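You operate a simulated robot arm through the tools that you are given. There is no shell and no other tool. Be economical: measure what you need, move in short steps, check, and stop when the job is done.

Carry out the task below with a simulated two-armed robot. There is one attempt and no reset: what you move stays moved.

TASK
Pull the carriage out, lay the electrode, carry the end plate on, push it back.
Fine: the end plate goes in both hands, level on the pack. Where these are worked on the way, their far stop is far enough and under half their travel is too little: stack carriage.
Where things are to end (x, y in the base frame): end plate within 20 mm of [970, -320].

It is judged by the outcome, as a careful person would: the job done as asked, and still so three seconds after it is handed in. It fails if anything else is knocked over, pushed out of place, dropped, spilled or broken.

THE ROBOT
Two 7-joint arms with two-finger parallel grippers on one trunk, on a base that drives. Base frame: it is fixed to the floor where the robot stands at the start and does not move with it; the origin is under the middle of the robot, x ahead of it, y to its left, z up; the surface under the hand at the start is at about z = 920. Units: mm, degrees, N and s.
The left shoulder is at the start at [60, 143, 991], the right one opposite. With the tool pointing down near the work surface each hand reaches from about 300 to 720 mm from the robot's upright axis, wherever it stands, measured 20 degrees to its own side. Places, roughly: end plate [1000, 500, 1000]; face of the membrane [1000, -300, 1000]; stack carriage [1000, -300, 1000]; top of the cell pack [1000, -300, 1000]. Payload 1.57 kg a hand.
The tool frame of a hand sits at the grasp point between the pads (the TCP): z along the fingers, y along the line on which they close. The tips reach 30 mm beyond it. Largest opening 110 mm; finger width 24, thickness 12; the body of the gripper, 48 by 112 mm, starts 78 mm behind the TCP.
Orientation is that of the tool frame in the base frame, as a unit quaternion [w, x, y, z]. With the fingers straight down and closing along the base's y, the tool's x points along the base's -x, its y along +y and its z along -z.

THE INTERFACE
- The arms move only by the tool play_rows. It takes "left_motion", "right_motion" or both (then of equal length, played together; a hand with none holds still); each is a list of rows, each a list of 3 entries, a list of its own where there are three numbers: the shift along the base's x, y, z in cm, then the turn, a rotation vector about the base's x, y, z in degrees, then the gripper command, from -1 (shut) to 1 (fully open), values between in proportion. In form: [[[dx, dy, dz], [wx, wy, wz], gripper], ...]. A call has 1 to 8 rows; each row shifts and turns the commanded pose from where the row before left it. A row lasts 0.2 s, in which the tool goes at most 50 mm and 8.6 degrees; a call with a longer step from one row to the next is refused whole, and so is a gripper value outside its range. Where a pose cannot be reached the arm comes as near as it can. A force on the tool above 40 N (or 10 N above the force at the start of the call, whichever is more), or a blocked arm, ends the call early, and 0.2 s more pass. Each finger travels about 45 mm/s and halts on what it meets, pressing with about 42 N; the grip force reading is that of the motor and also rises with nothing between the fingers. The clock runs only during rows and for 0.2 s after the last one: add rows that do not move to give the fingers time. It gives the time, the measured TCP pose, the force on the tool (base axes), the opening and the grip force at its end, in the units of the frame above (readings bear some noise), with the torque about the TCP (base axes, N m) and any sound that the robot's microphone picked up.
- Cameras (640 x 400 px; columns grow to the right, rows downward): "scene" is now at [48.6, -14, 1607.1]; the picture's right is [-0.17, -0.99, 0.00], its down [-0.70, 0.12, -0.71] and it looks along [0.70, -0.12, -0.71] (base axes); focal length 252 px, centre (320, 200). "left" rides on the left gripper at [70, -16, -141] in its tool frame; the picture's right is [0.23, 0.97, 0.00], its down [-0.86, 0.20, -0.48] and it looks along [-0.47, 0.11, 0.88] (tool axes); focal length 222 px, centre (320, 200). "right" rides on the right gripper at [70, 16, -141] in its tool frame; the picture's right is [-0.23, 0.97, 0.00], its down [-0.86, -0.20, -0.48] and it looks along [-0.47, -0.11, 0.88] (tool axes); focal length 222 px, centre (320, 200). There is no depth. A picture from a camera that has moved, and an enlarged one, comes with that camera's place and axes in the base frame and with its lens.
- grab_frame(camera): a new picture of that camera. The clock stands still meanwhile.
- move_column(by): slides the trunk up (or, below 0, down) by that many mm; the arms and the scene camera ride with it, the base frame stays. It gives what a move gives, with no picture.
- base_move(legs): drives the robot by 1 to 6 legs, each [ahead, left, turn to the left] in mm, mm and degrees, along the robot's own axes; the way and the turn of a leg run together, so that a leg with both is an arc; at most 1500 mm and 180 degrees a leg. The arms and the cameras ride along, it lands a little off, and it stops where it bumps. It gives what a move gives.
- aim_head(pan, tilt): turns the head with the scene camera to pan (to the left, within 86 degrees either way) and tilt (down, from -29 to 69), counted from straight ahead of the robot. It gives what a move gives.
- zoom(camera, box): a new picture of the part [left, top, right, bottom] of that camera's present view, enlarged. The clock stands still meanwhile.
- job_done(): hands the job in; it is judged then, once.

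Work in short steps. Places have to be worked out from the pictures, the camera data and where the tool is seen: move nearer, look again, correct. Check each grasp and each placing, and mend what went wrong. You have 120 turns and 108 pictures in all, those below and enlarged ones among them. Open the grippers and draw the arms clear of the work before you hand the job in, unless the task says otherwise; then end with one line.

The tools are called by a JSON object that holds its "op" and its "data". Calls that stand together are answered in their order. play_rows: Moves the arms, as the interface text tells. Its arguments: {"type":"object","properties":{"left_motion":{"type":"array","items":{"type":"array"}},"right_motion":{"type":"array","items":{"type":"array"}}},"required":[]} The other tools are called the same way: move_column (by) slides the trunk up or down; base_move (legs) drives the base; aim_head (pan, tilt) turns the head that bears the scene camera; grab_frame (camera) takes a picture; zoom (camera, box) takes an enlarged picture of a part of a camera's view; job_done () hands the job in.

At the start:

```text
t: 0.0
left_eef_pos: [535.7, 148.6, 999.7]
left_orientation: [0.001, 0.0, 1.0, -0.001]
left_wrist_force: [0.6, 0.4, 1.0]
left_wrist_torque: [0.01, -0.01, 0.01]
left_opening: 109.9
left_gripper_force: 0.1
right_eef_pos: [485.3, -229.3, 1175.2]
right_orientation: [0.0, 0.0, 1.0, 0.0]
right_wrist_force: [-1.2, 0.8, 0.1]
right_wrist_torque: [0.02, 0.0, 0.03]
right_opening: 110.3
right_gripper_force: 0.1
trunk travel left (down, up): [-590.0, 0.0]
robot x, y, heading: [-0.3, 1.9, -0.1]
head pan, tilt: [-9.8, 45.1]
```

scene: 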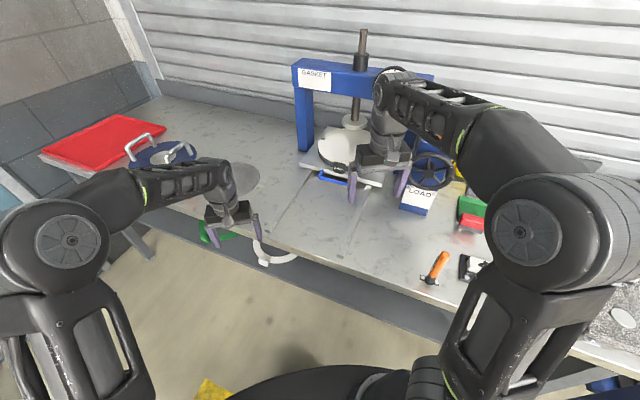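
right: 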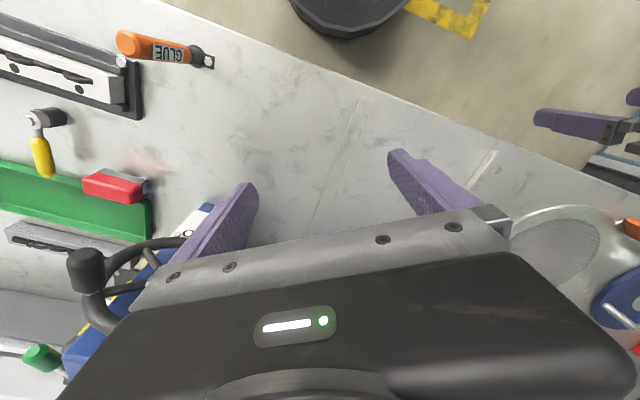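
left: 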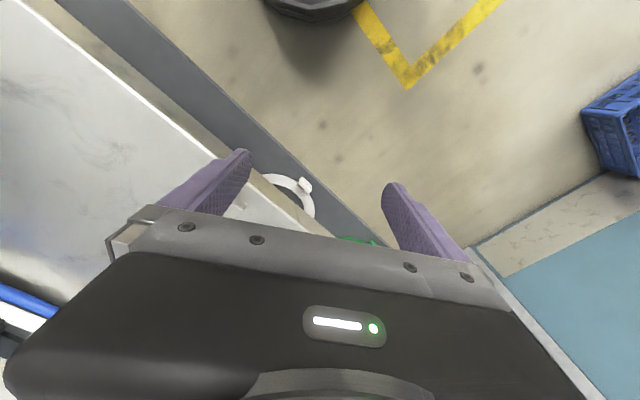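

The scene shows a press (labelled GASKET) with a carriage beneath, a disc/plate with two handles on the left, and tools. I enlarge parts to understand.

{"op": "zoom", "data": {"camera": "scene", "box": [260, 20, 500, 230]}}

{"op": "zoom", "data": {"camera": "scene", "box": [30, 90, 320, 280]}}

```text
1.90 times, centred on (380, 125) of scene
camera zoom: at [48.6, -14.0, 1607.1], right [-0.17, -0.99, 0.0], down [-0.7, 0.12, -0.71], along [0.7, -0.12, -0.71], focal length 480 px, centre (206, 343)
```

zoom: 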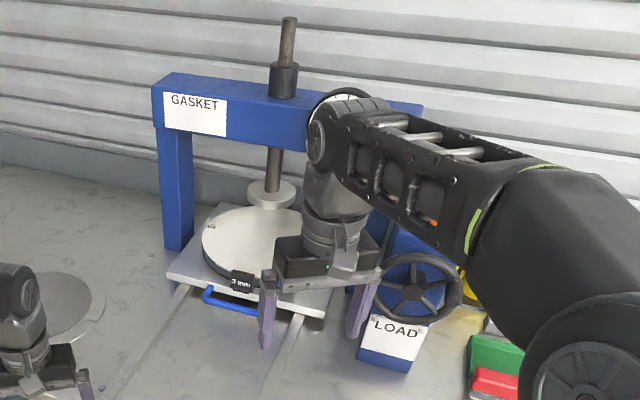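

```text
2.11 times, centred on (175, 185) of scene
camera zoom: at [48.6, -14.0, 1607.1], right [-0.17, -0.99, 0.0], down [-0.7, 0.12, -0.71], along [0.7, -0.12, -0.71], focal length 531 px, centre (625, 232)
```

zoom: 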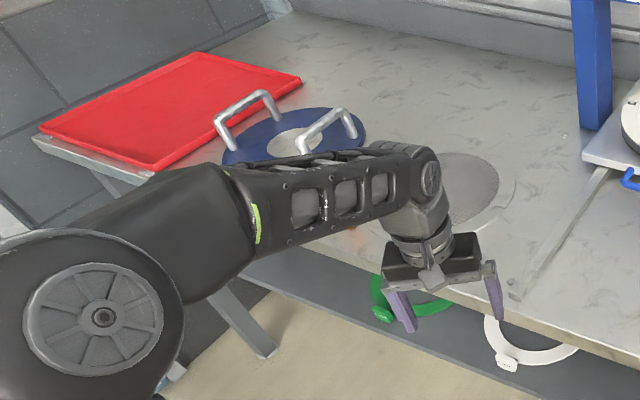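

The bench stands rotated about -31° to my frame (edge from ~(280,-418) to ~(746,353)). I raise the left hand clear and look around before driving.

{"op": "play_rows", "data": {"left_motion": [[[0, 0, 4.5], [0, 0, 0], 1], [[-1, 0, 4.5], [0, 0, 0], 1], [[-2, 1, 4.5], [0, 0, 0], 1], [[-2, 2, 4], [0, 0, 0], 1], [[-2, 2, 0], [0, 0, 0], 1]]}}

{"op": "base_move", "data": {"legs": [[0, 0, -31]]}}

{"op": "aim_head", "data": {"pan": 0, "tilt": 40}}

{"op": "grab_frame", "data": {"camera": "scene"}}

```text
refused: row 3 steps farther than a row can; nothing moved
```

```text
t: 1.9
left_eef_pos: [534.0, -151.6, 1000.4]
left_orientation: [0.0, 0.27, 0.963, 0.0]
left_wrist_force: [-0.3, 0.3, 0.3]
left_wrist_torque: [0.0, -0.01, 0.0]
left_opening: 110.2
left_gripper_force: 0.1
right_eef_pos: [294.3, -447.2, 1175.6]
right_orientation: [0.001, 0.271, 0.963, -0.001]
right_wrist_force: [-0.5, -0.4, -1.0]
right_wrist_torque: [0.02, -0.02, 0.02]
right_opening: 110.1
right_gripper_force: 0.2
trunk travel left (down, up): [-590.0, 0.0]
robot x, y, heading: [-0.5, -2.1, -31.5]
head pan, tilt: [-9.8, 45.1]
```

```text
t: 2.6
left_eef_pos: [534.4, -151.2, 1000.2]
left_orientation: [0.0, 0.271, 0.963, 0.0]
left_wrist_force: [-0.8, 0.4, -0.1]
left_wrist_torque: [0.01, 0.0, 0.01]
left_opening: 110.1
left_gripper_force: 0.2
right_eef_pos: [294.4, -447.2, 1174.1]
right_orientation: [0.001, 0.27, 0.963, 0.0]
right_wrist_force: [0.1, 0.5, -0.6]
right_wrist_torque: [0.02, 0.02, 0.0]
right_opening: 110.0
right_gripper_force: 0.1
trunk travel left (down, up): [-590.0, 0.0]
robot x, y, heading: [2.7, 0.8, -31.5]
head pan, tilt: [0.0, 40.0]
```

```text
102 pictures are left
camera scene: at [45.5, -28.8, 1614.5], right [-0.52, -0.85, 0.0], down [-0.55, 0.34, -0.77], along [0.65, -0.4, -0.64], focal length 252 px, centre (320, 200)
```

scene: 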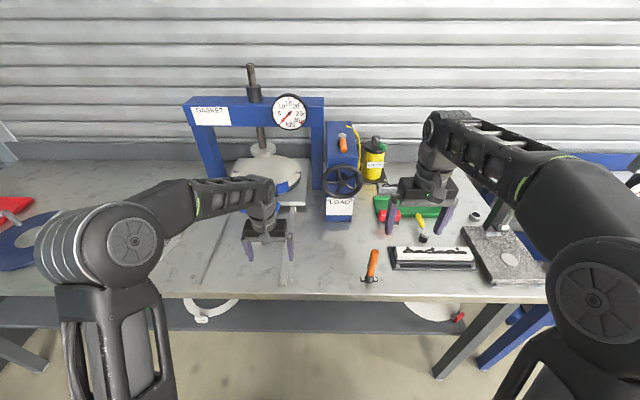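

View now square to the bench. I raise the left hand and slide the base left so the carriage is in front.

{"op": "play_rows", "data": {"left_motion": [[[0, 0, 4.5], [0, 0, 0], 1], [[0, 0, 4.5], [0, 0, 0], 1], [[0, 0, 4.5], [0, 0, 0], 1], [[0, 0, 4.5], [0, 0, 0], 1], [[-3, 3, 0], [0, 0, 0], 1], [[-3, 3, 0], [0, 0, 0], 1]]}}

{"op": "base_move", "data": {"legs": [[-60, 300, 0]]}}

{"op": "grab_frame", "data": {"camera": "scene"}}

```text
t: 4.0
left_eef_pos: [473.9, -91.5, 1149.3]
left_orientation: [0.001, 0.27, 0.963, 0.0]
left_wrist_force: [0.0, 0.0, 0.9]
left_wrist_torque: [0.0, 0.02, -0.03]
left_opening: 110.1
left_gripper_force: 0.0
left hand out of reach, approached as far as the arm can: row 4
right_eef_pos: [293.6, -445.2, 1174.5]
right_orientation: [0.001, 0.27, 0.963, 0.0]
right_wrist_force: [-0.6, -0.2, 0.0]
right_wrist_torque: [0.01, 0.02, -0.02]
right_opening: 109.8
right_gripper_force: 0.0
trunk travel left (down, up): [-590.0, 0.0]
robot x, y, heading: [1.5, -0.0, -31.3]
head pan, tilt: [0.0, 40.0]
```

```text
t: 6.1
left_eef_pos: [582.2, 200.8, 1147.9]
left_orientation: [-0.001, 0.268, 0.963, 0.0]
left_wrist_force: [0.9, 0.7, 0.5]
left_wrist_torque: [-0.03, 0.01, 0.0]
left_opening: 110.1
left_gripper_force: 0.1
right_eef_pos: [401.7, -156.6, 1174.9]
right_orientation: [0.0, 0.267, 0.964, -0.002]
right_wrist_force: [-0.3, -0.6, -0.1]
right_wrist_torque: [-0.03, 0.01, 0.03]
right_opening: 110.0
right_gripper_force: 0.0
trunk travel left (down, up): [-590.0, 0.0]
robot x, y, heading: [104.9, 284.8, -31.0]
head pan, tilt: [0.0, 40.0]
```

```text
101 pictures are left
camera scene: at [151.6, 261.1, 1614.5], right [-0.52, -0.86, 0.0], down [-0.55, 0.33, -0.77], along [0.66, -0.4, -0.64], focal length 252 px, centre (320, 200)
```

scene: 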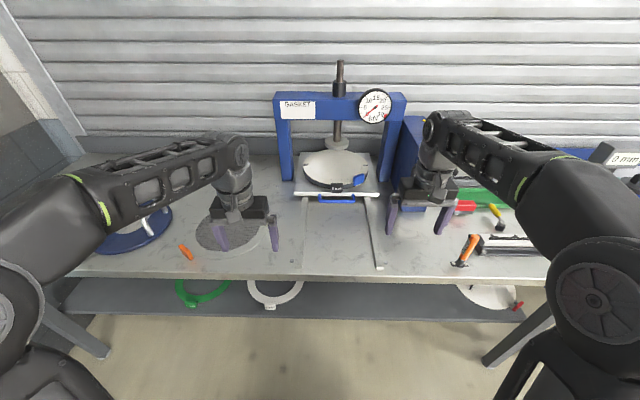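

Clear view of the carriage. I enlarge it, the electrode, and the shelf items.

{"op": "zoom", "data": {"camera": "scene", "box": [265, 85, 415, 215]}}

{"op": "zoom", "data": {"camera": "scene", "box": [60, 190, 310, 320]}}

{"op": "zoom", "data": {"camera": "scene", "box": [370, 100, 640, 320]}}

```text
3.08 times, centred on (340, 150) of scene
camera zoom: at [151.6, 261.1, 1614.5], right [-0.52, -0.86, 0.0], down [-0.55, 0.33, -0.77], along [0.66, -0.4, -0.64], focal length 776 px, centre (258, 354)
```

zoom: 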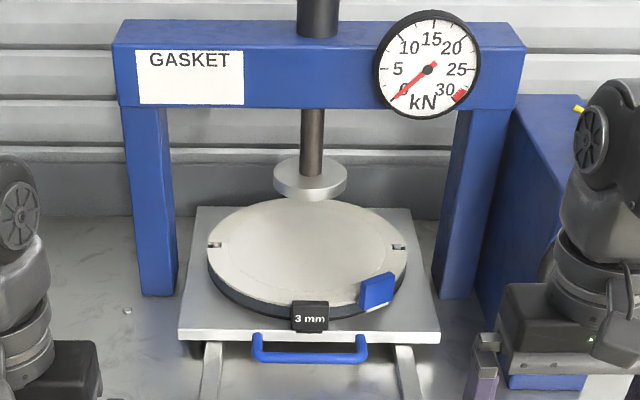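

```text
2.56 times, centred on (185, 255) of scene
camera zoom: at [151.6, 261.1, 1614.5], right [-0.52, -0.86, 0.0], down [-0.55, 0.33, -0.77], along [0.66, -0.4, -0.64], focal length 646 px, centre (666, 59)
```

zoom: 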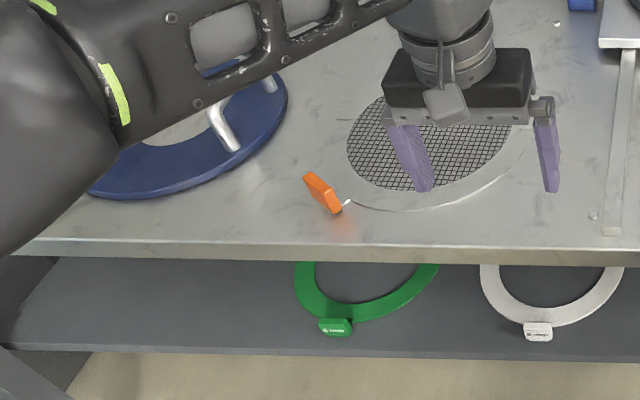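

```text
1.82 times, centred on (505, 210) of scene
camera zoom: at [151.6, 261.1, 1614.5], right [-0.52, -0.86, 0.0], down [-0.55, 0.33, -0.77], along [0.66, -0.4, -0.64], focal length 459 px, centre (-16, 182)
```

zoom: 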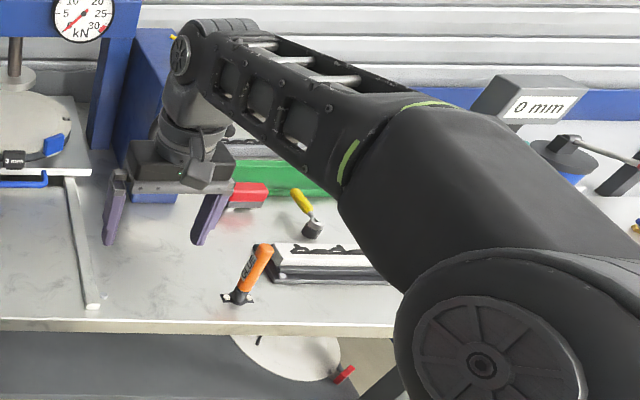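

I look straight down ahead to see how much room there is between my base and the bench.

{"op": "aim_head", "data": {"pan": 0, "tilt": 69}}

{"op": "grab_frame", "data": {"camera": "scene"}}

```text
t: 7.0
left_eef_pos: [579.9, 200.4, 1149.2]
left_orientation: [-0.001, 0.268, 0.963, 0.0]
left_wrist_force: [-0.4, -0.3, 0.1]
left_wrist_torque: [0.0, 0.0, -0.03]
left_opening: 109.6
left_gripper_force: 0.1
right_eef_pos: [400.8, -158.5, 1174.3]
right_orientation: [0.0, 0.268, 0.963, 0.0]
right_wrist_force: [0.2, -0.3, 0.6]
right_wrist_torque: [-0.01, 0.02, 0.04]
right_opening: 109.8
right_gripper_force: 0.2
trunk travel left (down, up): [-590.0, 0.0]
robot x, y, heading: [106.1, 288.2, -31.2]
head pan, tilt: [0.0, 68.8]
```

```text
97 pictures are left
camera scene: at [126.4, 275.1, 1578.4], right [-0.52, -0.86, 0.0], down [-0.8, 0.48, -0.36], along [0.31, -0.19, -0.93], focal length 252 px, centre (320, 200)
```

scene: 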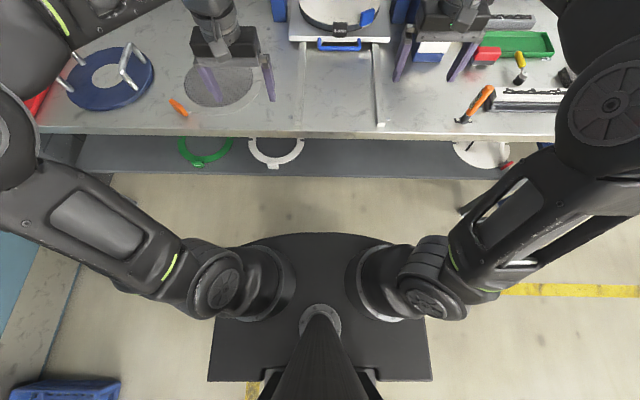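

The base front seems some 150 mm or more short of the bench. I advance 100 mm and look again.

{"op": "base_move", "data": {"legs": [[100, -40, 0]]}}

{"op": "grab_frame", "data": {"camera": "scene"}}

```text
t: 8.2
left_eef_pos: [645.7, 113.7, 1148.5]
left_orientation: [0.0, 0.268, 0.963, 0.001]
left_wrist_force: [1.3, 0.2, -0.6]
left_wrist_torque: [0.04, 0.02, 0.0]
left_opening: 110.2
left_gripper_force: 0.0
right_eef_pos: [466.7, -242.7, 1174.8]
right_orientation: [0.0, 0.269, 0.963, -0.001]
right_wrist_force: [0.5, 0.3, -0.3]
right_wrist_torque: [0.0, 0.01, 0.02]
right_opening: 110.0
right_gripper_force: 0.0
trunk travel left (down, up): [-590.0, 0.0]
robot x, y, heading: [171.2, 204.8, -31.5]
head pan, tilt: [0.0, 68.8]
```

```text
96 pictures are left
camera scene: at [191.2, 189.3, 1578.3], right [-0.52, -0.86, 0.0], down [-0.8, 0.48, -0.36], along [0.31, -0.19, -0.93], focal length 252 px, centre (320, 200)
```

scene: 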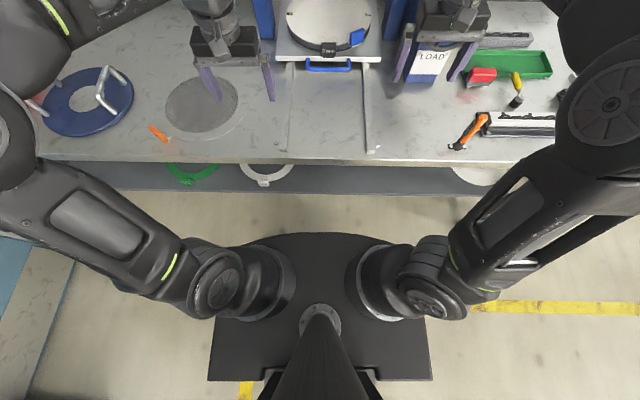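

Shelf front is at least 200 mm beyond my base front and the base slides under the tabletop. I advance another 110 mm.

{"op": "base_move", "data": {"legs": [[110, 0, 0]]}}

{"op": "grab_frame", "data": {"camera": "scene"}}

{"op": "grab_frame", "data": {"camera": "right"}}

{"op": "grab_frame", "data": {"camera": "left"}}

```text
t: 9.4
left_eef_pos: [742.1, 58.8, 1147.8]
left_orientation: [-0.001, 0.267, 0.964, 0.0]
left_wrist_force: [0.6, 1.4, -1.0]
left_wrist_torque: [-0.01, 0.02, 0.02]
left_opening: 110.0
left_gripper_force: 0.1
right_eef_pos: [562.9, -299.2, 1174.9]
right_orientation: [0.0, 0.267, 0.964, 0.0]
right_wrist_force: [-0.2, 0.5, -0.1]
right_wrist_torque: [0.02, 0.04, 0.01]
right_opening: 110.0
right_gripper_force: 0.1
trunk travel left (down, up): [-590.0, 0.0]
robot x, y, heading: [263.6, 145.7, -30.8]
head pan, tilt: [0.0, 68.8]
```

```text
95 pictures are left
camera scene: at [286.8, 132.6, 1578.3], right [-0.51, -0.86, 0.0], down [-0.8, 0.48, -0.36], along [0.31, -0.19, -0.93], focal length 252 px, centre (320, 200)
```

scene: 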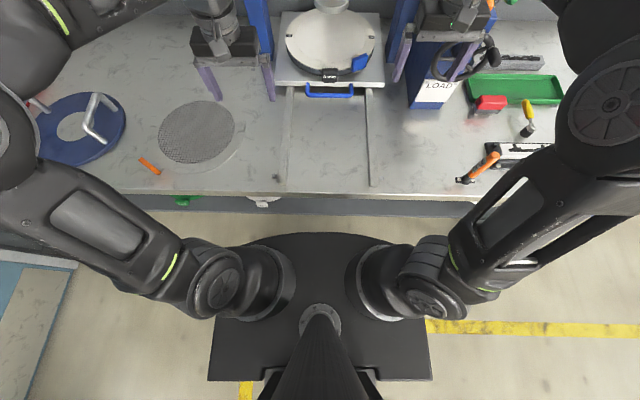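

```text
94 pictures are left
camera right: at [511.0, -249.3, 1316.1], right [0.7, 0.72, 0.0], down [0.63, -0.61, 0.48], along [0.34, -0.33, -0.88], focal length 222 px, centre (320, 200)
```

right: 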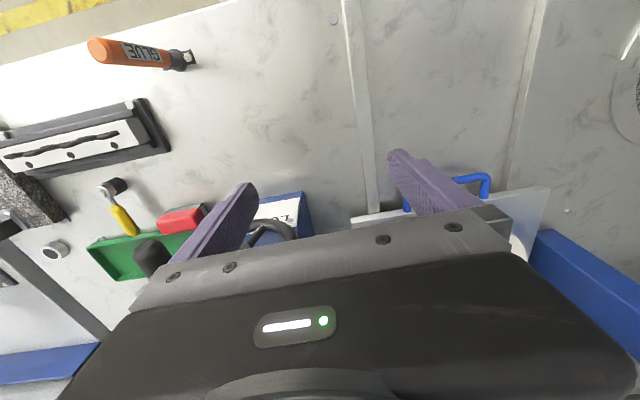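

```text
93 pictures are left
camera left: at [673.1, 79.9, 1289.0], right [0.31, 0.95, 0.0], down [0.84, -0.27, 0.48], along [0.45, -0.15, -0.88], focal length 222 px, centre (320, 200)
```

left: 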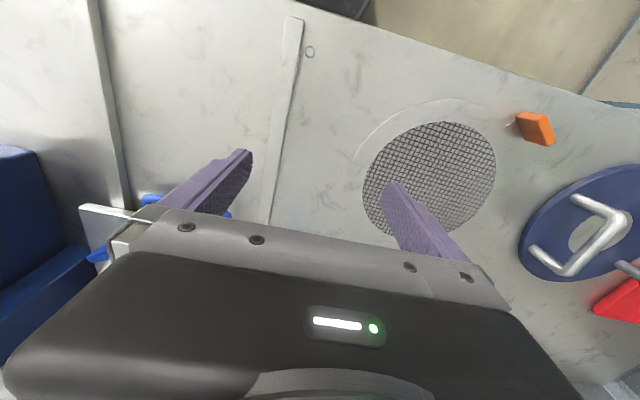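

Handle bar is around n≈795 (ahead), z≈945. I enlarge it from the scene and right cameras to judge the gap between bar and plate.

{"op": "zoom", "data": {"camera": "scene", "box": [260, 0, 400, 110]}}

{"op": "zoom", "data": {"camera": "right", "box": [340, 130, 560, 260]}}

```text
3.64 times, centred on (330, 55) of scene
camera zoom: at [286.8, 132.6, 1578.3], right [-0.51, -0.86, 0.0], down [-0.8, 0.48, -0.36], along [0.31, -0.19, -0.93], focal length 917 px, centre (284, 727)
```

zoom: 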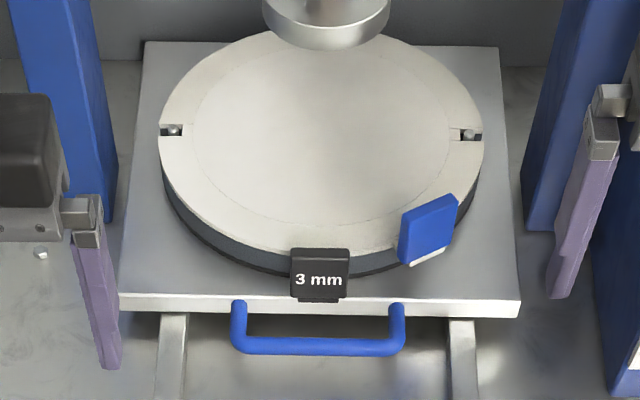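

```text
2.91 times, centred on (450, 195) of right
camera zoom: at [511.0, -249.3, 1316.1], right [0.7, 0.72, 0.0], down [0.63, -0.61, 0.48], along [0.34, -0.33, -0.88], focal length 646 px, centre (-58, 214)
```

zoom: 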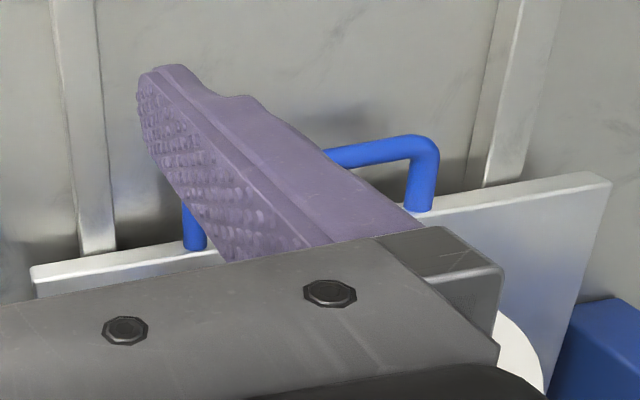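

The gap behind the bar is roughly 38 mm, enough for a finger. I turn the right hand -90° so it closes along the pull direction, moving it over toward the handle at height.

{"op": "play_rows", "data": {"right_motion": [[[1, 0.3, 0], [0, 0, -8.5], 1], [[1, 0.3, 0], [0, 0, -8.5], 1], [[1, 0.3, 0], [0, 0, -8.5], 1], [[1, 0.3, 0], [0, 0, -8.5], 1], [[1, 0.3, 0], [0, 0, -8.5], 1], [[1, 0.3, 0], [0, 0, -8.5], 1], [[1, 0.3, 0], [0, 0, -8.5], 0.2], [[1, 0.3, 0], [0, 0, -8.5], -0.2]]}}

{"op": "play_rows", "data": {"right_motion": [[[1.5, 0.8, -1], [0, 0, -8], -0.2], [[1.5, 0.8, -1], [0, 0, -8], -0.2], [[1.5, 0.8, -1], [0, 0, -6], -0.2], [[1.5, 0.8, -1], [0, 0, 0], -0.2], [[0, 0, 0], [0, 0, 0], -0.2]]}}

{"op": "grab_frame", "data": {"camera": "right"}}

{"op": "grab_frame", "data": {"camera": "scene"}}

```text
t: 11.2
left_eef_pos: [738.9, 59.1, 1149.7]
left_orientation: [0.001, 0.268, 0.964, 0.0]
left_wrist_force: [-1.0, -0.2, 0.2]
left_wrist_torque: [-0.03, -0.04, 0.0]
left_opening: 110.2
left_gripper_force: 0.2
right_eef_pos: [579.5, -274.0, 1200.0]
right_orientation: [0.028, 0.629, 0.777, 0.006]
right_wrist_force: [-0.1, -0.1, 0.5]
right_wrist_torque: [0.02, -0.02, 0.03]
right_opening: 59.9
right_gripper_force: 0.1
right hand out of reach, approached as far as the arm can: row 3, 4, 5, 6, 8
trunk travel left (down, up): [-590.0, 0.0]
robot x, y, heading: [265.6, 146.3, -31.1]
head pan, tilt: [0.0, 68.8]
```

```text
t: 12.4
left_eef_pos: [739.8, 58.0, 1149.5]
left_orientation: [0.0, 0.267, 0.964, 0.0]
left_wrist_force: [-1.2, -0.3, -0.1]
left_wrist_torque: [0.0, -0.02, 0.01]
left_opening: 109.9
left_gripper_force: 0.0
right_eef_pos: [641.0, -242.8, 1158.8]
right_orientation: [0.027, 0.766, 0.643, 0.001]
right_wrist_force: [0.1, -0.1, -0.4]
right_wrist_torque: [-0.04, 0.0, 0.0]
right_opening: 44.0
right_gripper_force: 0.0
trunk travel left (down, up): [-590.0, 0.0]
robot x, y, heading: [266.4, 147.1, -31.2]
head pan, tilt: [0.0, 68.8]
```

```text
90 pictures are left
camera right: at [663.7, -171.3, 1298.3], right [0.92, -0.39, 0.05], down [-0.36, -0.79, 0.5], along [-0.16, -0.48, -0.87], focal length 222 px, centre (320, 200)
```

right: 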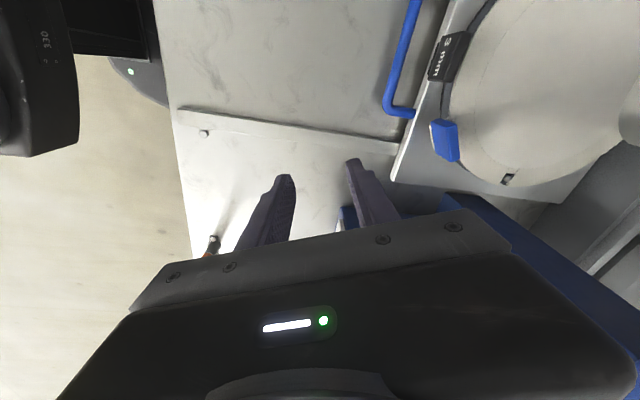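

```text
89 pictures are left
camera scene: at [284.9, 133.5, 1578.4], right [-0.51, -0.86, 0.0], down [-0.8, 0.48, -0.36], along [0.31, -0.19, -0.93], focal length 252 px, centre (320, 200)
```

scene: 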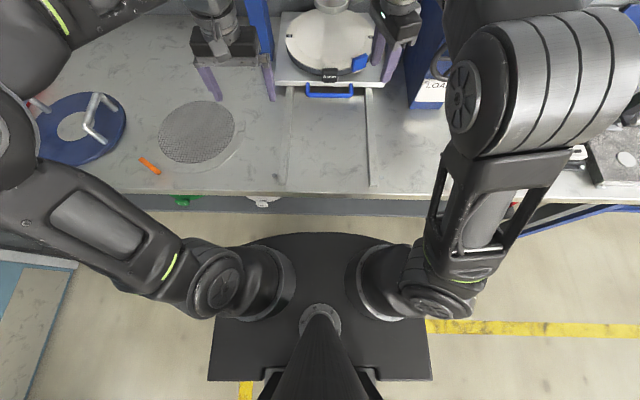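

Bar centre estimated near (785,-208), z 945–960. I finish the yaw (≈-21° left), level the tool and move above the bar at z≈1030.

{"op": "play_rows", "data": {"right_motion": [[[2, 0.4, 0], [2.3, 2, -7], -0.25], [[2, 0.4, 0], [0, 0, -7], -0.25], [[2, 0.4, 0], [0, 0, -7], -0.25], [[2.5, 0.5, -1], [0, 0, 0], -0.25], [[3, 0.7, -2], [0, 0, 0], -0.25], [[3, 0.6, -3], [0, 0, 0], -0.25], [[0, 0, -3.5], [0, 0, 0], -0.25], [[0, 0, -3.5], [0, 0, 0], -0.25]]}}

{"op": "grab_frame", "data": {"camera": "right"}}

{"op": "zoom", "data": {"camera": "scene", "box": [260, 0, 400, 110]}}

```text
t: 14.2
left_eef_pos: [740.8, 58.7, 1148.3]
left_orientation: [-0.002, 0.268, 0.964, 0.0]
left_wrist_force: [0.0, 0.2, 0.1]
left_wrist_torque: [0.04, -0.03, -0.01]
left_opening: 110.0
left_gripper_force: 0.1
right_eef_pos: [757.3, -221.6, 1029.5]
right_orientation: [0.014, 0.821, 0.571, -0.002]
right_wrist_force: [0.0, -0.3, -0.1]
right_wrist_torque: [0.01, 0.0, 0.01]
right_opening: 41.3
right_gripper_force: 0.0
right hand out of reach, approached as far as the arm can: row 1, 3
trunk travel left (down, up): [-590.0, 0.0]
robot x, y, heading: [262.9, 148.2, -30.9]
head pan, tilt: [0.0, 68.8]
```

```text
88 pictures are left
camera right: at [794.1, -157.6, 1169.4], right [0.83, -0.55, 0.03], down [-0.49, -0.72, 0.49], along [-0.25, -0.42, -0.87], focal length 222 px, centre (320, 200)
```

right: 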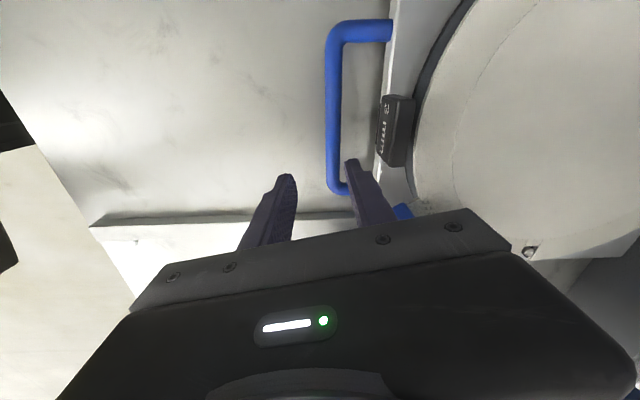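

```text
3.64 times, centred on (330, 55) of scene
camera zoom: at [286.3, 133.0, 1578.4], right [-0.51, -0.86, 0.0], down [-0.8, 0.48, -0.36], along [0.31, -0.19, -0.93], focal length 917 px, centre (284, 727)
```

zoom: 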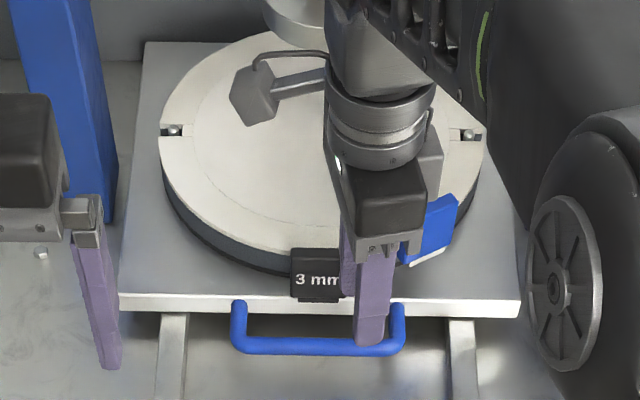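

The bar lies about 13 mm further ahead and 28 mm to the left of the fingers. I correct, finish the yaw, and descend partway.

{"op": "play_rows", "data": {"right_motion": [[[1.3, 0.9, 0], [1.3, 0.9, -5.3], -0.2], [[1.3, 0.9, 0], [0, 0, -5.3], -0.2], [[0, 0, -1.5], [0, 0, 0], -0.2], [[0, 0, -1.5], [0, 0, 0], -0.2]]}}

{"op": "grab_frame", "data": {"camera": "right"}}

```text
t: 15.2
left_eef_pos: [739.9, 58.5, 1148.8]
left_orientation: [0.0, 0.267, 0.964, 0.0]
left_wrist_force: [0.0, -0.1, -0.6]
left_wrist_torque: [0.0, 0.0, 0.02]
left_opening: 109.9
left_gripper_force: 0.0
right_eef_pos: [782.5, -202.2, 998.6]
right_orientation: [0.0, 0.871, 0.492, -0.002]
right_wrist_force: [-0.8, -0.4, -0.9]
right_wrist_torque: [-0.05, 0.02, 0.0]
right_opening: 43.9
right_gripper_force: 0.1
trunk travel left (down, up): [-590.0, 0.0]
robot x, y, heading: [266.0, 147.8, -31.1]
head pan, tilt: [0.0, 68.8]
```

```text
86 pictures are left
camera right: at [832.8, -150.3, 1140.7], right [0.72, -0.7, 0.0], down [-0.61, -0.63, 0.48], along [-0.34, -0.35, -0.88], focal length 222 px, centre (320, 200)
```

right: 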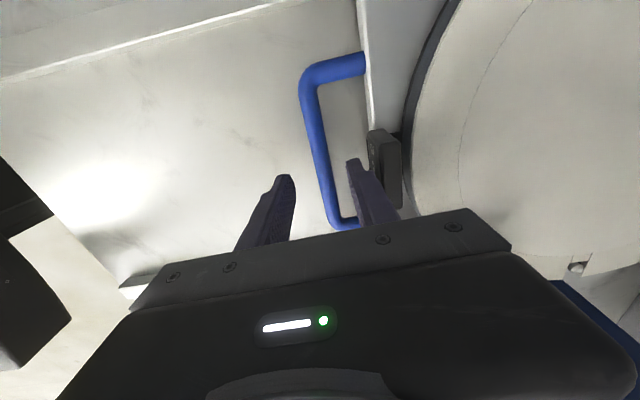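

The bar runs between the fingertips. I descend to z≈958 and close.

{"op": "play_rows", "data": {"right_motion": [[[0, 0, -2], [0, 0, 0], -0.2], [[0, 0, -2], [0, 0, 0], -0.2], [[0, 0, 0], [0, 0, 0], -1], [[0, 0, 0], [0, 0, 0], -1], [[0, 0, 0], [0, 0, 0], -1]]}}

{"op": "grab_frame", "data": {"camera": "right"}}

{"op": "zoom", "data": {"camera": "scene", "box": [260, 0, 400, 110]}}

```text
t: 16.4
left_eef_pos: [740.7, 59.5, 1147.9]
left_orientation: [0.0, 0.267, 0.964, 0.0]
left_wrist_force: [-1.2, 0.0, -0.3]
left_wrist_torque: [-0.03, 0.03, 0.0]
left_opening: 110.2
left_gripper_force: 0.1
right_eef_pos: [781.9, -202.9, 958.5]
right_orientation: [0.0, 0.871, 0.492, -0.002]
right_wrist_force: [1.7, -1.3, -1.0]
right_wrist_torque: [0.07, -0.05, -0.5]
right_opening: 15.2
right_gripper_force: 24.7
trunk travel left (down, up): [-590.0, 0.0]
robot x, y, heading: [265.5, 144.7, -30.9]
head pan, tilt: [0.0, 68.8]
```

```text
85 pictures are left
camera right: at [832.2, -150.7, 1099.9], right [0.72, -0.7, 0.0], down [-0.61, -0.63, 0.48], along [-0.34, -0.34, -0.88], focal length 222 px, centre (320, 200)
```

right: 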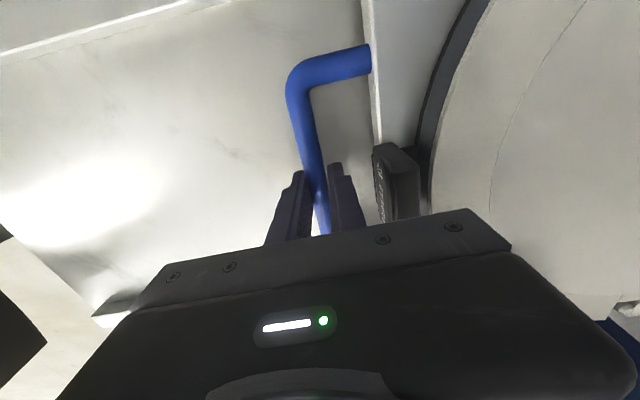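

```text
3.64 times, centred on (330, 55) of scene
camera zoom: at [285.7, 133.4, 1578.4], right [-0.51, -0.86, 0.0], down [-0.8, 0.48, -0.36], along [0.31, -0.19, -0.93], focal length 917 px, centre (284, 727)
```

zoom: 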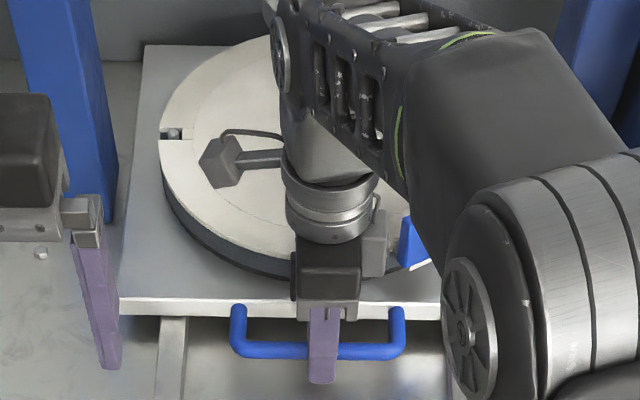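

Handle held (15 mm opening). I pull gently along the rails.

{"op": "play_rows", "data": {"right_motion": [[[-0.69, 0.41, 0], [0, 0, 0], -1], [[-1.03, 0.62, 0], [0, 0, 0], -1], [[-1.29, 0.77, 0], [0, 0, 0], -1], [[-1.29, 0.77, 0], [0, 0, 0], -1], [[-1.29, 0.77, 0], [0, 0, 0], -1], [[-1.29, 0.77, 0], [0, 0, 0], -1], [[-1.03, 0.62, 0], [0, 0, 0], -1], [[-0.69, 0.41, 0], [0, 0, 0], -1]]}}

{"op": "grab_frame", "data": {"camera": "scene"}}

```text
t: 18.2
left_eef_pos: [741.2, 59.6, 1148.3]
left_orientation: [-0.001, 0.268, 0.963, -0.001]
left_wrist_force: [0.9, 0.5, 0.2]
left_wrist_torque: [0.0, -0.03, 0.02]
left_opening: 110.1
left_gripper_force: 0.0
right_eef_pos: [696.6, -148.3, 959.4]
right_orientation: [0.0, 0.87, 0.493, -0.002]
right_wrist_force: [7.1, 9.2, -7.9]
right_wrist_torque: [0.73, -0.51, -0.69]
right_opening: 15.0
right_gripper_force: 30.8
trunk travel left (down, up): [-590.0, 0.0]
robot x, y, heading: [264.6, 148.9, -30.9]
head pan, tilt: [0.0, 68.8]
```

```text
83 pictures are left
camera scene: at [286.8, 134.6, 1578.3], right [-0.51, -0.86, 0.0], down [-0.8, 0.48, -0.36], along [0.31, -0.19, -0.93], focal length 252 px, centre (320, 200)
```

scene: 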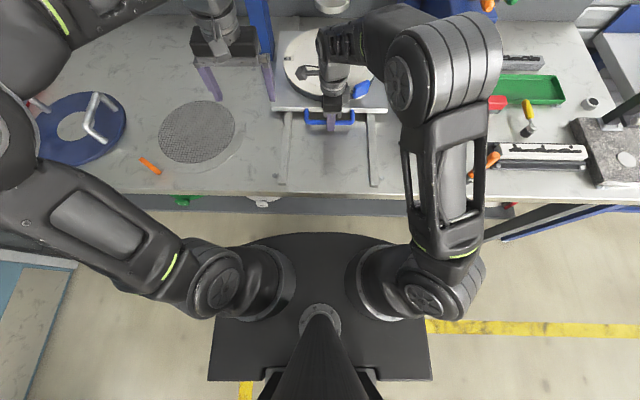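

Carriage slides ~100 mm with a slight side force; rails run at about -32.5°. I continue with that direction.

{"op": "play_rows", "data": {"right_motion": [[[-0.7, 0.5, 0], [0, 0, 0], -1], [[-1.26, 0.83, 0], [0, 0, 0], -1], [[-1.26, 0.81, 0], [0, 0, 0], -1], [[-1.26, 0.81, 0], [0, 0, 0], -1], [[-1.26, 0.81, 0], [0, 0, 0], -1], [[-1.26, 0.81, 0], [0, 0, 0], -1], [[-1.1, 0.71, 0], [0, 0, 0], -1], [[-0.84, 0.54, 0], [0, 0, 0], -1]]}}

```text
t: 20.0
left_eef_pos: [741.6, 59.0, 1148.3]
left_orientation: [0.0, 0.267, 0.964, 0.0]
left_wrist_force: [0.2, 0.7, 0.7]
left_wrist_torque: [-0.01, 0.0, 0.03]
left_opening: 109.9
left_gripper_force: 0.1
right_eef_pos: [607.6, -92.2, 958.7]
right_orientation: [0.0, 0.871, 0.491, -0.003]
right_wrist_force: [3.6, 5.7, -7.0]
right_wrist_torque: [-0.03, -0.02, -0.76]
right_opening: 14.9
right_gripper_force: 31.1
trunk travel left (down, up): [-590.0, 0.0]
robot x, y, heading: [263.6, 143.3, -30.8]
head pan, tilt: [0.0, 68.8]
```

207 mm so far and still moving freely; I continue toward the far stop.

{"op": "play_rows", "data": {"right_motion": [[[-0.84, 0.54, 0], [0, 0, 0], -1], [[-1.0, 0.64, 0], [0, 0, 0], -1], [[-1.0, 0.64, 0], [0, 0, 0], -1], [[-1.0, 0.64, 0], [0, 0, 0], -1], [[-1.0, 0.64, 0], [0, 0, 0], -1], [[-1.0, 0.64, 0], [0, 0, 0], -1], [[-0.84, 0.54, 0], [0, 0, 0], -1], [[-0.84, 0.54, 0], [0, 0, 0], -1]]}}

{"op": "grab_frame", "data": {"camera": "scene"}}

```text
t: 21.8
left_eef_pos: [740.2, 57.9, 1149.2]
left_orientation: [-0.001, 0.267, 0.964, 0.0]
left_wrist_force: [0.4, -0.3, -0.6]
left_wrist_torque: [-0.03, -0.02, 0.01]
left_opening: 110.1
left_gripper_force: 0.0
right_eef_pos: [532.0, -45.4, 959.4]
right_orientation: [0.0, 0.871, 0.492, -0.002]
right_wrist_force: [-2.5, -3.7, -13.7]
right_wrist_torque: [-0.16, 0.04, -0.77]
right_opening: 14.9
right_gripper_force: 30.6
trunk travel left (down, up): [-590.0, 0.0]
robot x, y, heading: [264.8, 148.1, -30.9]
head pan, tilt: [0.0, 68.8]
```

```text
82 pictures are left
camera scene: at [285.5, 132.6, 1578.4], right [-0.51, -0.86, 0.0], down [-0.8, 0.48, -0.36], along [0.31, -0.19, -0.93], focal length 252 px, centre (320, 200)
```

scene: 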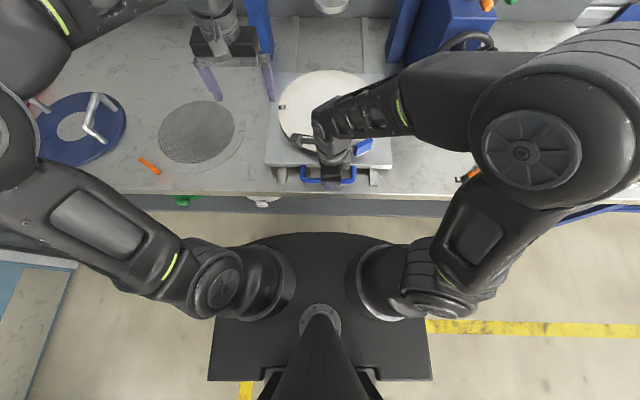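

About 296 mm out. I creep further to find the stop.

{"op": "play_rows", "data": {"right_motion": [[[-0.5, 0.32, 0], [0, 0, 0], -1], [[-0.5, 0.32, 0], [0, 0, 0], -1], [[-0.5, 0.32, 0], [0, 0, 0], -1], [[-0.5, 0.32, 0], [0, 0, 0], -1], [[-0.5, 0.32, 0], [0, 0, 0], -1], [[-0.5, 0.32, 0], [0, 0, 0], -1]]}}

```text
t: 23.2
left_eef_pos: [740.9, 56.9, 1149.7]
left_orientation: [0.0, 0.267, 0.964, -0.001]
left_wrist_force: [-0.2, -0.6, 0.0]
left_wrist_torque: [0.03, 0.0, 0.03]
left_opening: 109.7
left_gripper_force: 0.0
right_eef_pos: [502.2, -25.7, 959.5]
right_orientation: [0.0, 0.871, 0.492, -0.001]
right_wrist_force: [-1.7, -3.7, -3.9]
right_wrist_torque: [-0.43, 0.27, -0.75]
right_opening: 14.8
right_gripper_force: 30.8
trunk travel left (down, up): [-590.0, 0.0]
robot x, y, heading: [264.3, 143.6, -31.0]
head pan, tilt: [0.0, 68.8]
```

No stop yet at 331 mm; a little further.

{"op": "play_rows", "data": {"right_motion": [[[-0.5, 0.32, 0], [0, 0, 0], -1], [[-0.5, 0.32, 0], [0, 0, 0], -1], [[-0.5, 0.32, 0], [0, 0, 0], -1], [[-0.5, 0.32, 0], [0, 0, 0], -1]]}}

{"op": "zoom", "data": {"camera": "scene", "box": [130, 40, 450, 240]}}

```text
t: 23.9
left_eef_pos: [742.6, 56.2, 1147.7]
left_orientation: [0.0, 0.267, 0.964, 0.0]
left_wrist_force: [-0.6, 0.3, 0.5]
left_wrist_torque: [-0.04, -0.09, 0.02]
left_opening: 110.0
left_gripper_force: 0.0
right_eef_pos: [499.0, -23.3, 960.4]
right_orientation: [0.004, 0.872, 0.489, 0.003]
right_wrist_force: [15.1, -16.5, -16.9]
right_wrist_torque: [-0.32, -0.02, -0.68]
right_opening: 14.6
right_gripper_force: 31.0
trunk travel left (down, up): [-590.0, 0.0]
robot x, y, heading: [264.8, 148.3, -31.0]
head pan, tilt: [0.0, 68.8]
stopped in row 3 (right hand): the force on the tool passed its limit at 46 N (the readings are from after the stop); the commanded pose is now the measured one
```

```text
2.00 times, centred on (290, 140) of scene
camera zoom: at [287.8, 131.5, 1577.9], right [-0.51, -0.86, 0.0], down [-0.8, 0.48, -0.36], along [0.31, -0.19, -0.93], focal length 504 px, centre (380, 320)
```

zoom: 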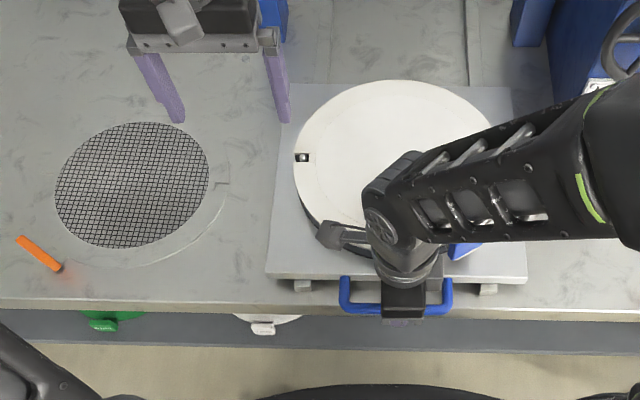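

The stop is reached at ~335 mm (pack centre should now be near (687,-140)). I release the handle and lift the right hand.

{"op": "play_rows", "data": {"right_motion": [[[0, 0, 0], [0, 0, 0], -0.2], [[0, 0, 0], [0, 0, 0], -0.2], [[0, 0, 3], [0, 0, 0], -0.2], [[0, 0, 4.5], [0, 0, 0], -0.2], [[0, 0, 4.5], [0, 0, 0], -0.2], [[0, -3, 3], [0, 0, 0], -0.2], [[0, -4, 1], [0, 0, 0], -0.2], [[0, -4, 0], [0, 0, 0], -0.2]]}}

{"op": "base_move", "data": {"legs": [[0, 200, 0]]}}

{"op": "grab_frame", "data": {"camera": "scene"}}

{"op": "grab_frame", "data": {"camera": "left"}}

```text
t: 25.7
left_eef_pos: [740.9, 57.4, 1147.6]
left_orientation: [0.0, 0.267, 0.964, 0.0]
left_wrist_force: [0.2, -0.7, 0.2]
left_wrist_torque: [0.01, 0.01, 0.02]
left_opening: 109.8
left_gripper_force: 0.0
right_eef_pos: [494.4, -131.8, 1122.0]
right_orientation: [0.002, 0.871, 0.492, 0.003]
right_wrist_force: [0.0, -0.8, -0.2]
right_wrist_torque: [0.03, 0.0, 0.0]
right_opening: 44.3
right_gripper_force: 0.0
trunk travel left (down, up): [-590.0, 0.0]
robot x, y, heading: [265.7, 145.2, -31.0]
head pan, tilt: [0.0, 68.8]
```

```text
t: 27.3
left_eef_pos: [844.3, 227.2, 1148.0]
left_orientation: [-0.001, 0.269, 0.963, 0.0]
left_wrist_force: [-0.2, 0.8, 0.4]
left_wrist_torque: [-0.03, -0.01, 0.03]
left_opening: 110.0
left_gripper_force: 0.1
right_eef_pos: [597.1, 40.1, 1121.2]
right_orientation: [0.005, 0.872, 0.489, 0.002]
right_wrist_force: [-0.2, 0.0, 0.5]
right_wrist_torque: [-0.02, 0.02, 0.02]
right_opening: 43.8
right_gripper_force: 0.1
trunk travel left (down, up): [-590.0, 0.0]
robot x, y, heading: [369.0, 317.9, -31.1]
head pan, tilt: [0.0, 68.8]
```

```text
80 pictures are left
camera scene: at [390.2, 305.9, 1578.4], right [-0.52, -0.85, 0.0], down [-0.8, 0.48, -0.36], along [0.31, -0.19, -0.93], focal length 252 px, centre (320, 200)
```

scene: 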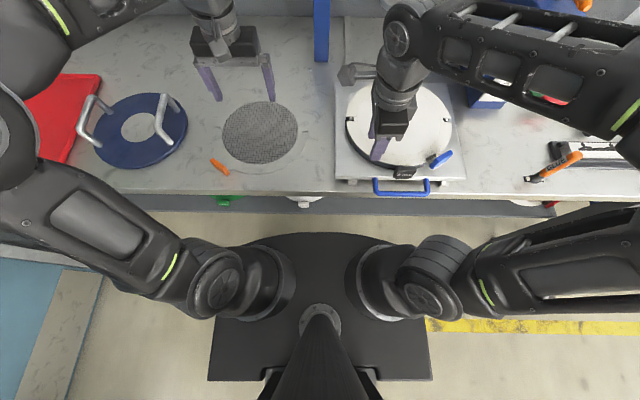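

```text
79 pictures are left
camera left: at [776.3, 250.4, 1289.3], right [0.31, 0.95, 0.0], down [0.83, -0.27, 0.48], along [0.45, -0.15, -0.88], focal length 222 px, centre (320, 200)
```

left: 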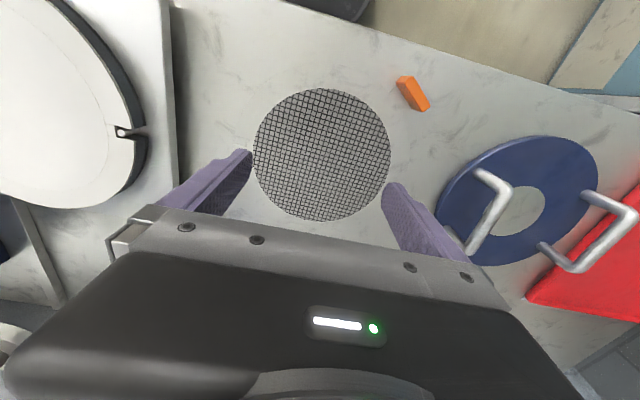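

{"op": "zoom", "data": {"camera": "left", "box": [230, 50, 470, 240]}}

{"op": "zoom", "data": {"camera": "scene", "box": [60, 70, 320, 220]}}

{"op": "zoom", "data": {"camera": "scene", "box": [310, 60, 490, 210]}}

```text
2.11 times, centred on (350, 145) of left
camera zoom: at [776.3, 250.4, 1289.3], right [0.31, 0.95, 0.0], down [0.83, -0.27, 0.48], along [0.45, -0.15, -0.88], focal length 468 px, centre (257, 316)
```

zoom: 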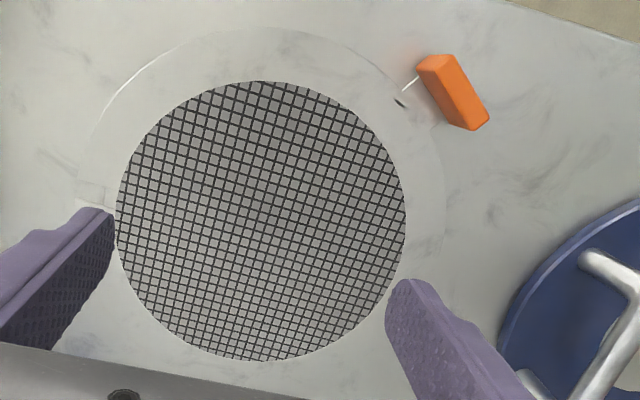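

```text
2.46 times, centred on (190, 145) of scene
camera zoom: at [390.2, 305.9, 1578.4], right [-0.52, -0.85, 0.0], down [-0.8, 0.48, -0.36], along [0.31, -0.19, -0.93], focal length 621 px, centre (640, 335)
```

zoom: 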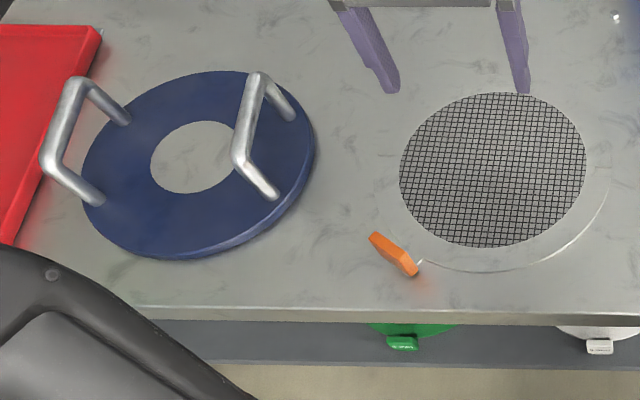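

```text
2.67 times, centred on (400, 135) of scene
camera zoom: at [390.2, 305.9, 1578.4], right [-0.52, -0.85, 0.0], down [-0.8, 0.48, -0.36], along [0.31, -0.19, -0.93], focal length 673 px, centre (107, 373)
```

zoom: 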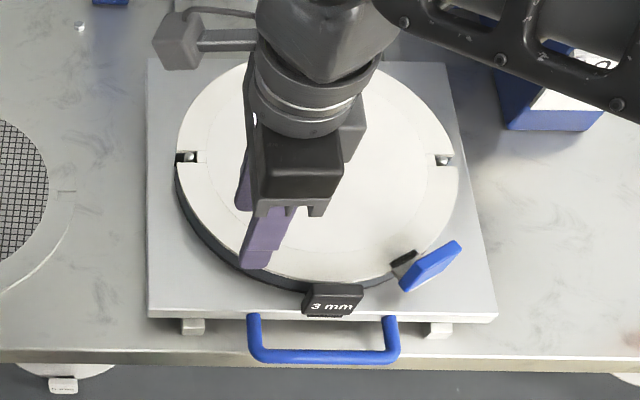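

The electrode's orange tab is around (837,371,~935), a thin plate tangential at ~19°. I bring the left hand over it, turned +49°, fingers half open.

{"op": "play_rows", "data": {"left_motion": [[[-0.1, 2.2, 0], [0, 0, 8.2], 0.3], [[-0.1, 2.2, 0], [0, 0, 8.2], 0], [[-0.1, 2.2, 0], [0, 0, 8.2], 0], [[-0.1, 2.2, 0], [0, 0, 8.2], 0], [[-0.1, 2.2, -2], [0, 0, 8.2], 0], [[-0.1, 2.2, -3], [0, 0, 8], 0], [[-0.1, 1.2, -4], [0, 0, 0], 0], [[0, 0, -4], [0, 0, 0], 0]]}}

{"op": "grab_frame", "data": {"camera": "left"}}

{"op": "grab_frame", "data": {"camera": "scene"}}

```text
t: 29.1
left_eef_pos: [838.4, 369.6, 1016.8]
left_orientation: [0.0, -0.154, 0.988, 0.0]
left_wrist_force: [-0.5, 0.1, -1.3]
left_wrist_torque: [-0.01, 0.0, 0.02]
left_opening: 54.8
left_gripper_force: 0.1
right_eef_pos: [596.7, 38.4, 1120.8]
right_orientation: [0.004, 0.872, 0.489, 0.003]
right_wrist_force: [0.5, 0.2, -1.5]
right_wrist_torque: [-0.01, 0.0, 0.01]
right_opening: 43.8
right_gripper_force: 0.1
trunk travel left (down, up): [-590.0, 0.0]
robot x, y, heading: [370.1, 318.6, -30.9]
head pan, tilt: [0.0, 68.8]
```

```text
75 pictures are left
camera left: at [776.4, 332.6, 1158.4], right [-0.51, 0.86, 0.0], down [0.75, 0.45, 0.48], along [0.41, 0.25, -0.88], focal length 222 px, centre (320, 200)
```

left: 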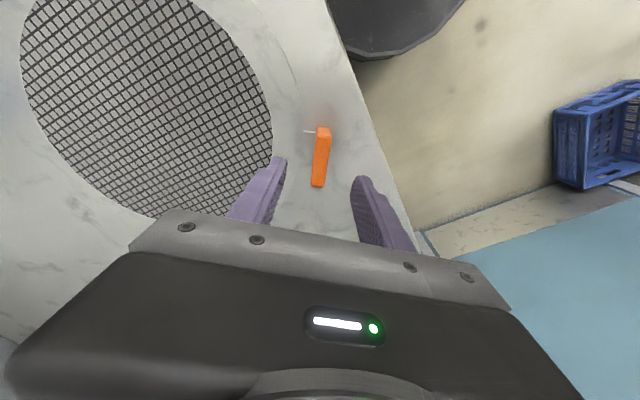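

```text
74 pictures are left
camera scene: at [390.1, 304.4, 1578.4], right [-0.52, -0.85, 0.0], down [-0.8, 0.48, -0.36], along [0.31, -0.19, -0.93], focal length 252 px, centre (320, 200)
```

scene: 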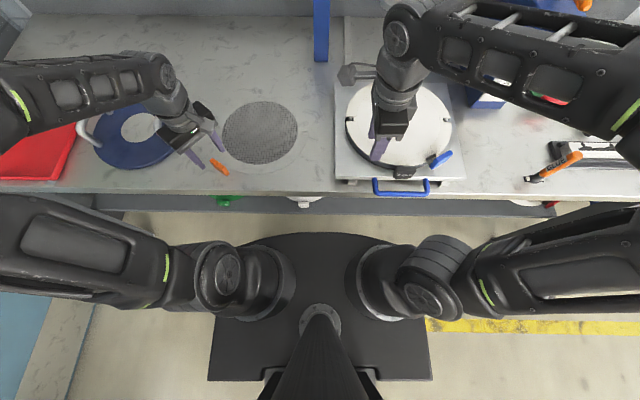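

Tab at (837,372) centred between the fingers. I descend to z≈956 and close.

{"op": "play_rows", "data": {"left_motion": [[[-0.1, 0.2, -2], [0, 0, 0], -0.3], [[0, 0, -2], [0, 0, 0], -0.3], [[0, 0, -1.2], [0, 0, 0], -0.3], [[0, 0, -0.8], [0, 0, 0], -0.3]]}}

{"op": "grab_frame", "data": {"camera": "left"}}

```text
t: 30.1
left_eef_pos: [836.6, 372.7, 959.6]
left_orientation: [0.0, -0.154, 0.988, 0.0]
left_wrist_force: [0.1, -0.9, 0.1]
left_wrist_torque: [0.02, 0.01, 0.03]
left_opening: 38.6
left_gripper_force: 0.0
right_eef_pos: [595.2, 38.9, 1122.1]
right_orientation: [0.004, 0.873, 0.488, 0.003]
right_wrist_force: [0.3, 0.3, 0.3]
right_wrist_torque: [0.0, -0.01, 0.01]
right_opening: 44.1
right_gripper_force: 0.2
trunk travel left (down, up): [-590.0, 0.0]
robot x, y, heading: [368.7, 320.4, -31.3]
head pan, tilt: [0.0, 68.8]
```

```text
73 pictures are left
camera left: at [775.1, 335.9, 1100.2], right [-0.51, 0.86, 0.0], down [0.75, 0.45, 0.48], along [0.41, 0.24, -0.88], focal length 222 px, centre (320, 200)
```

left: 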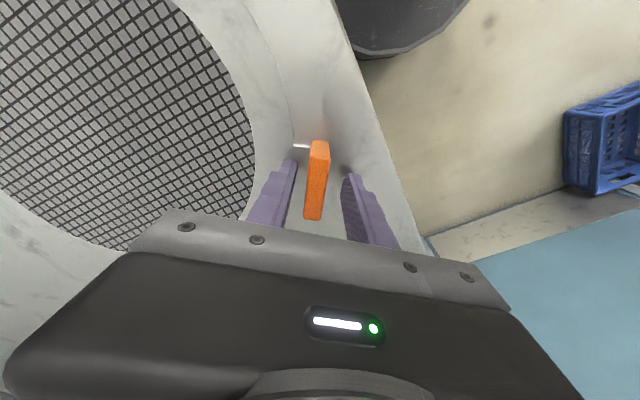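

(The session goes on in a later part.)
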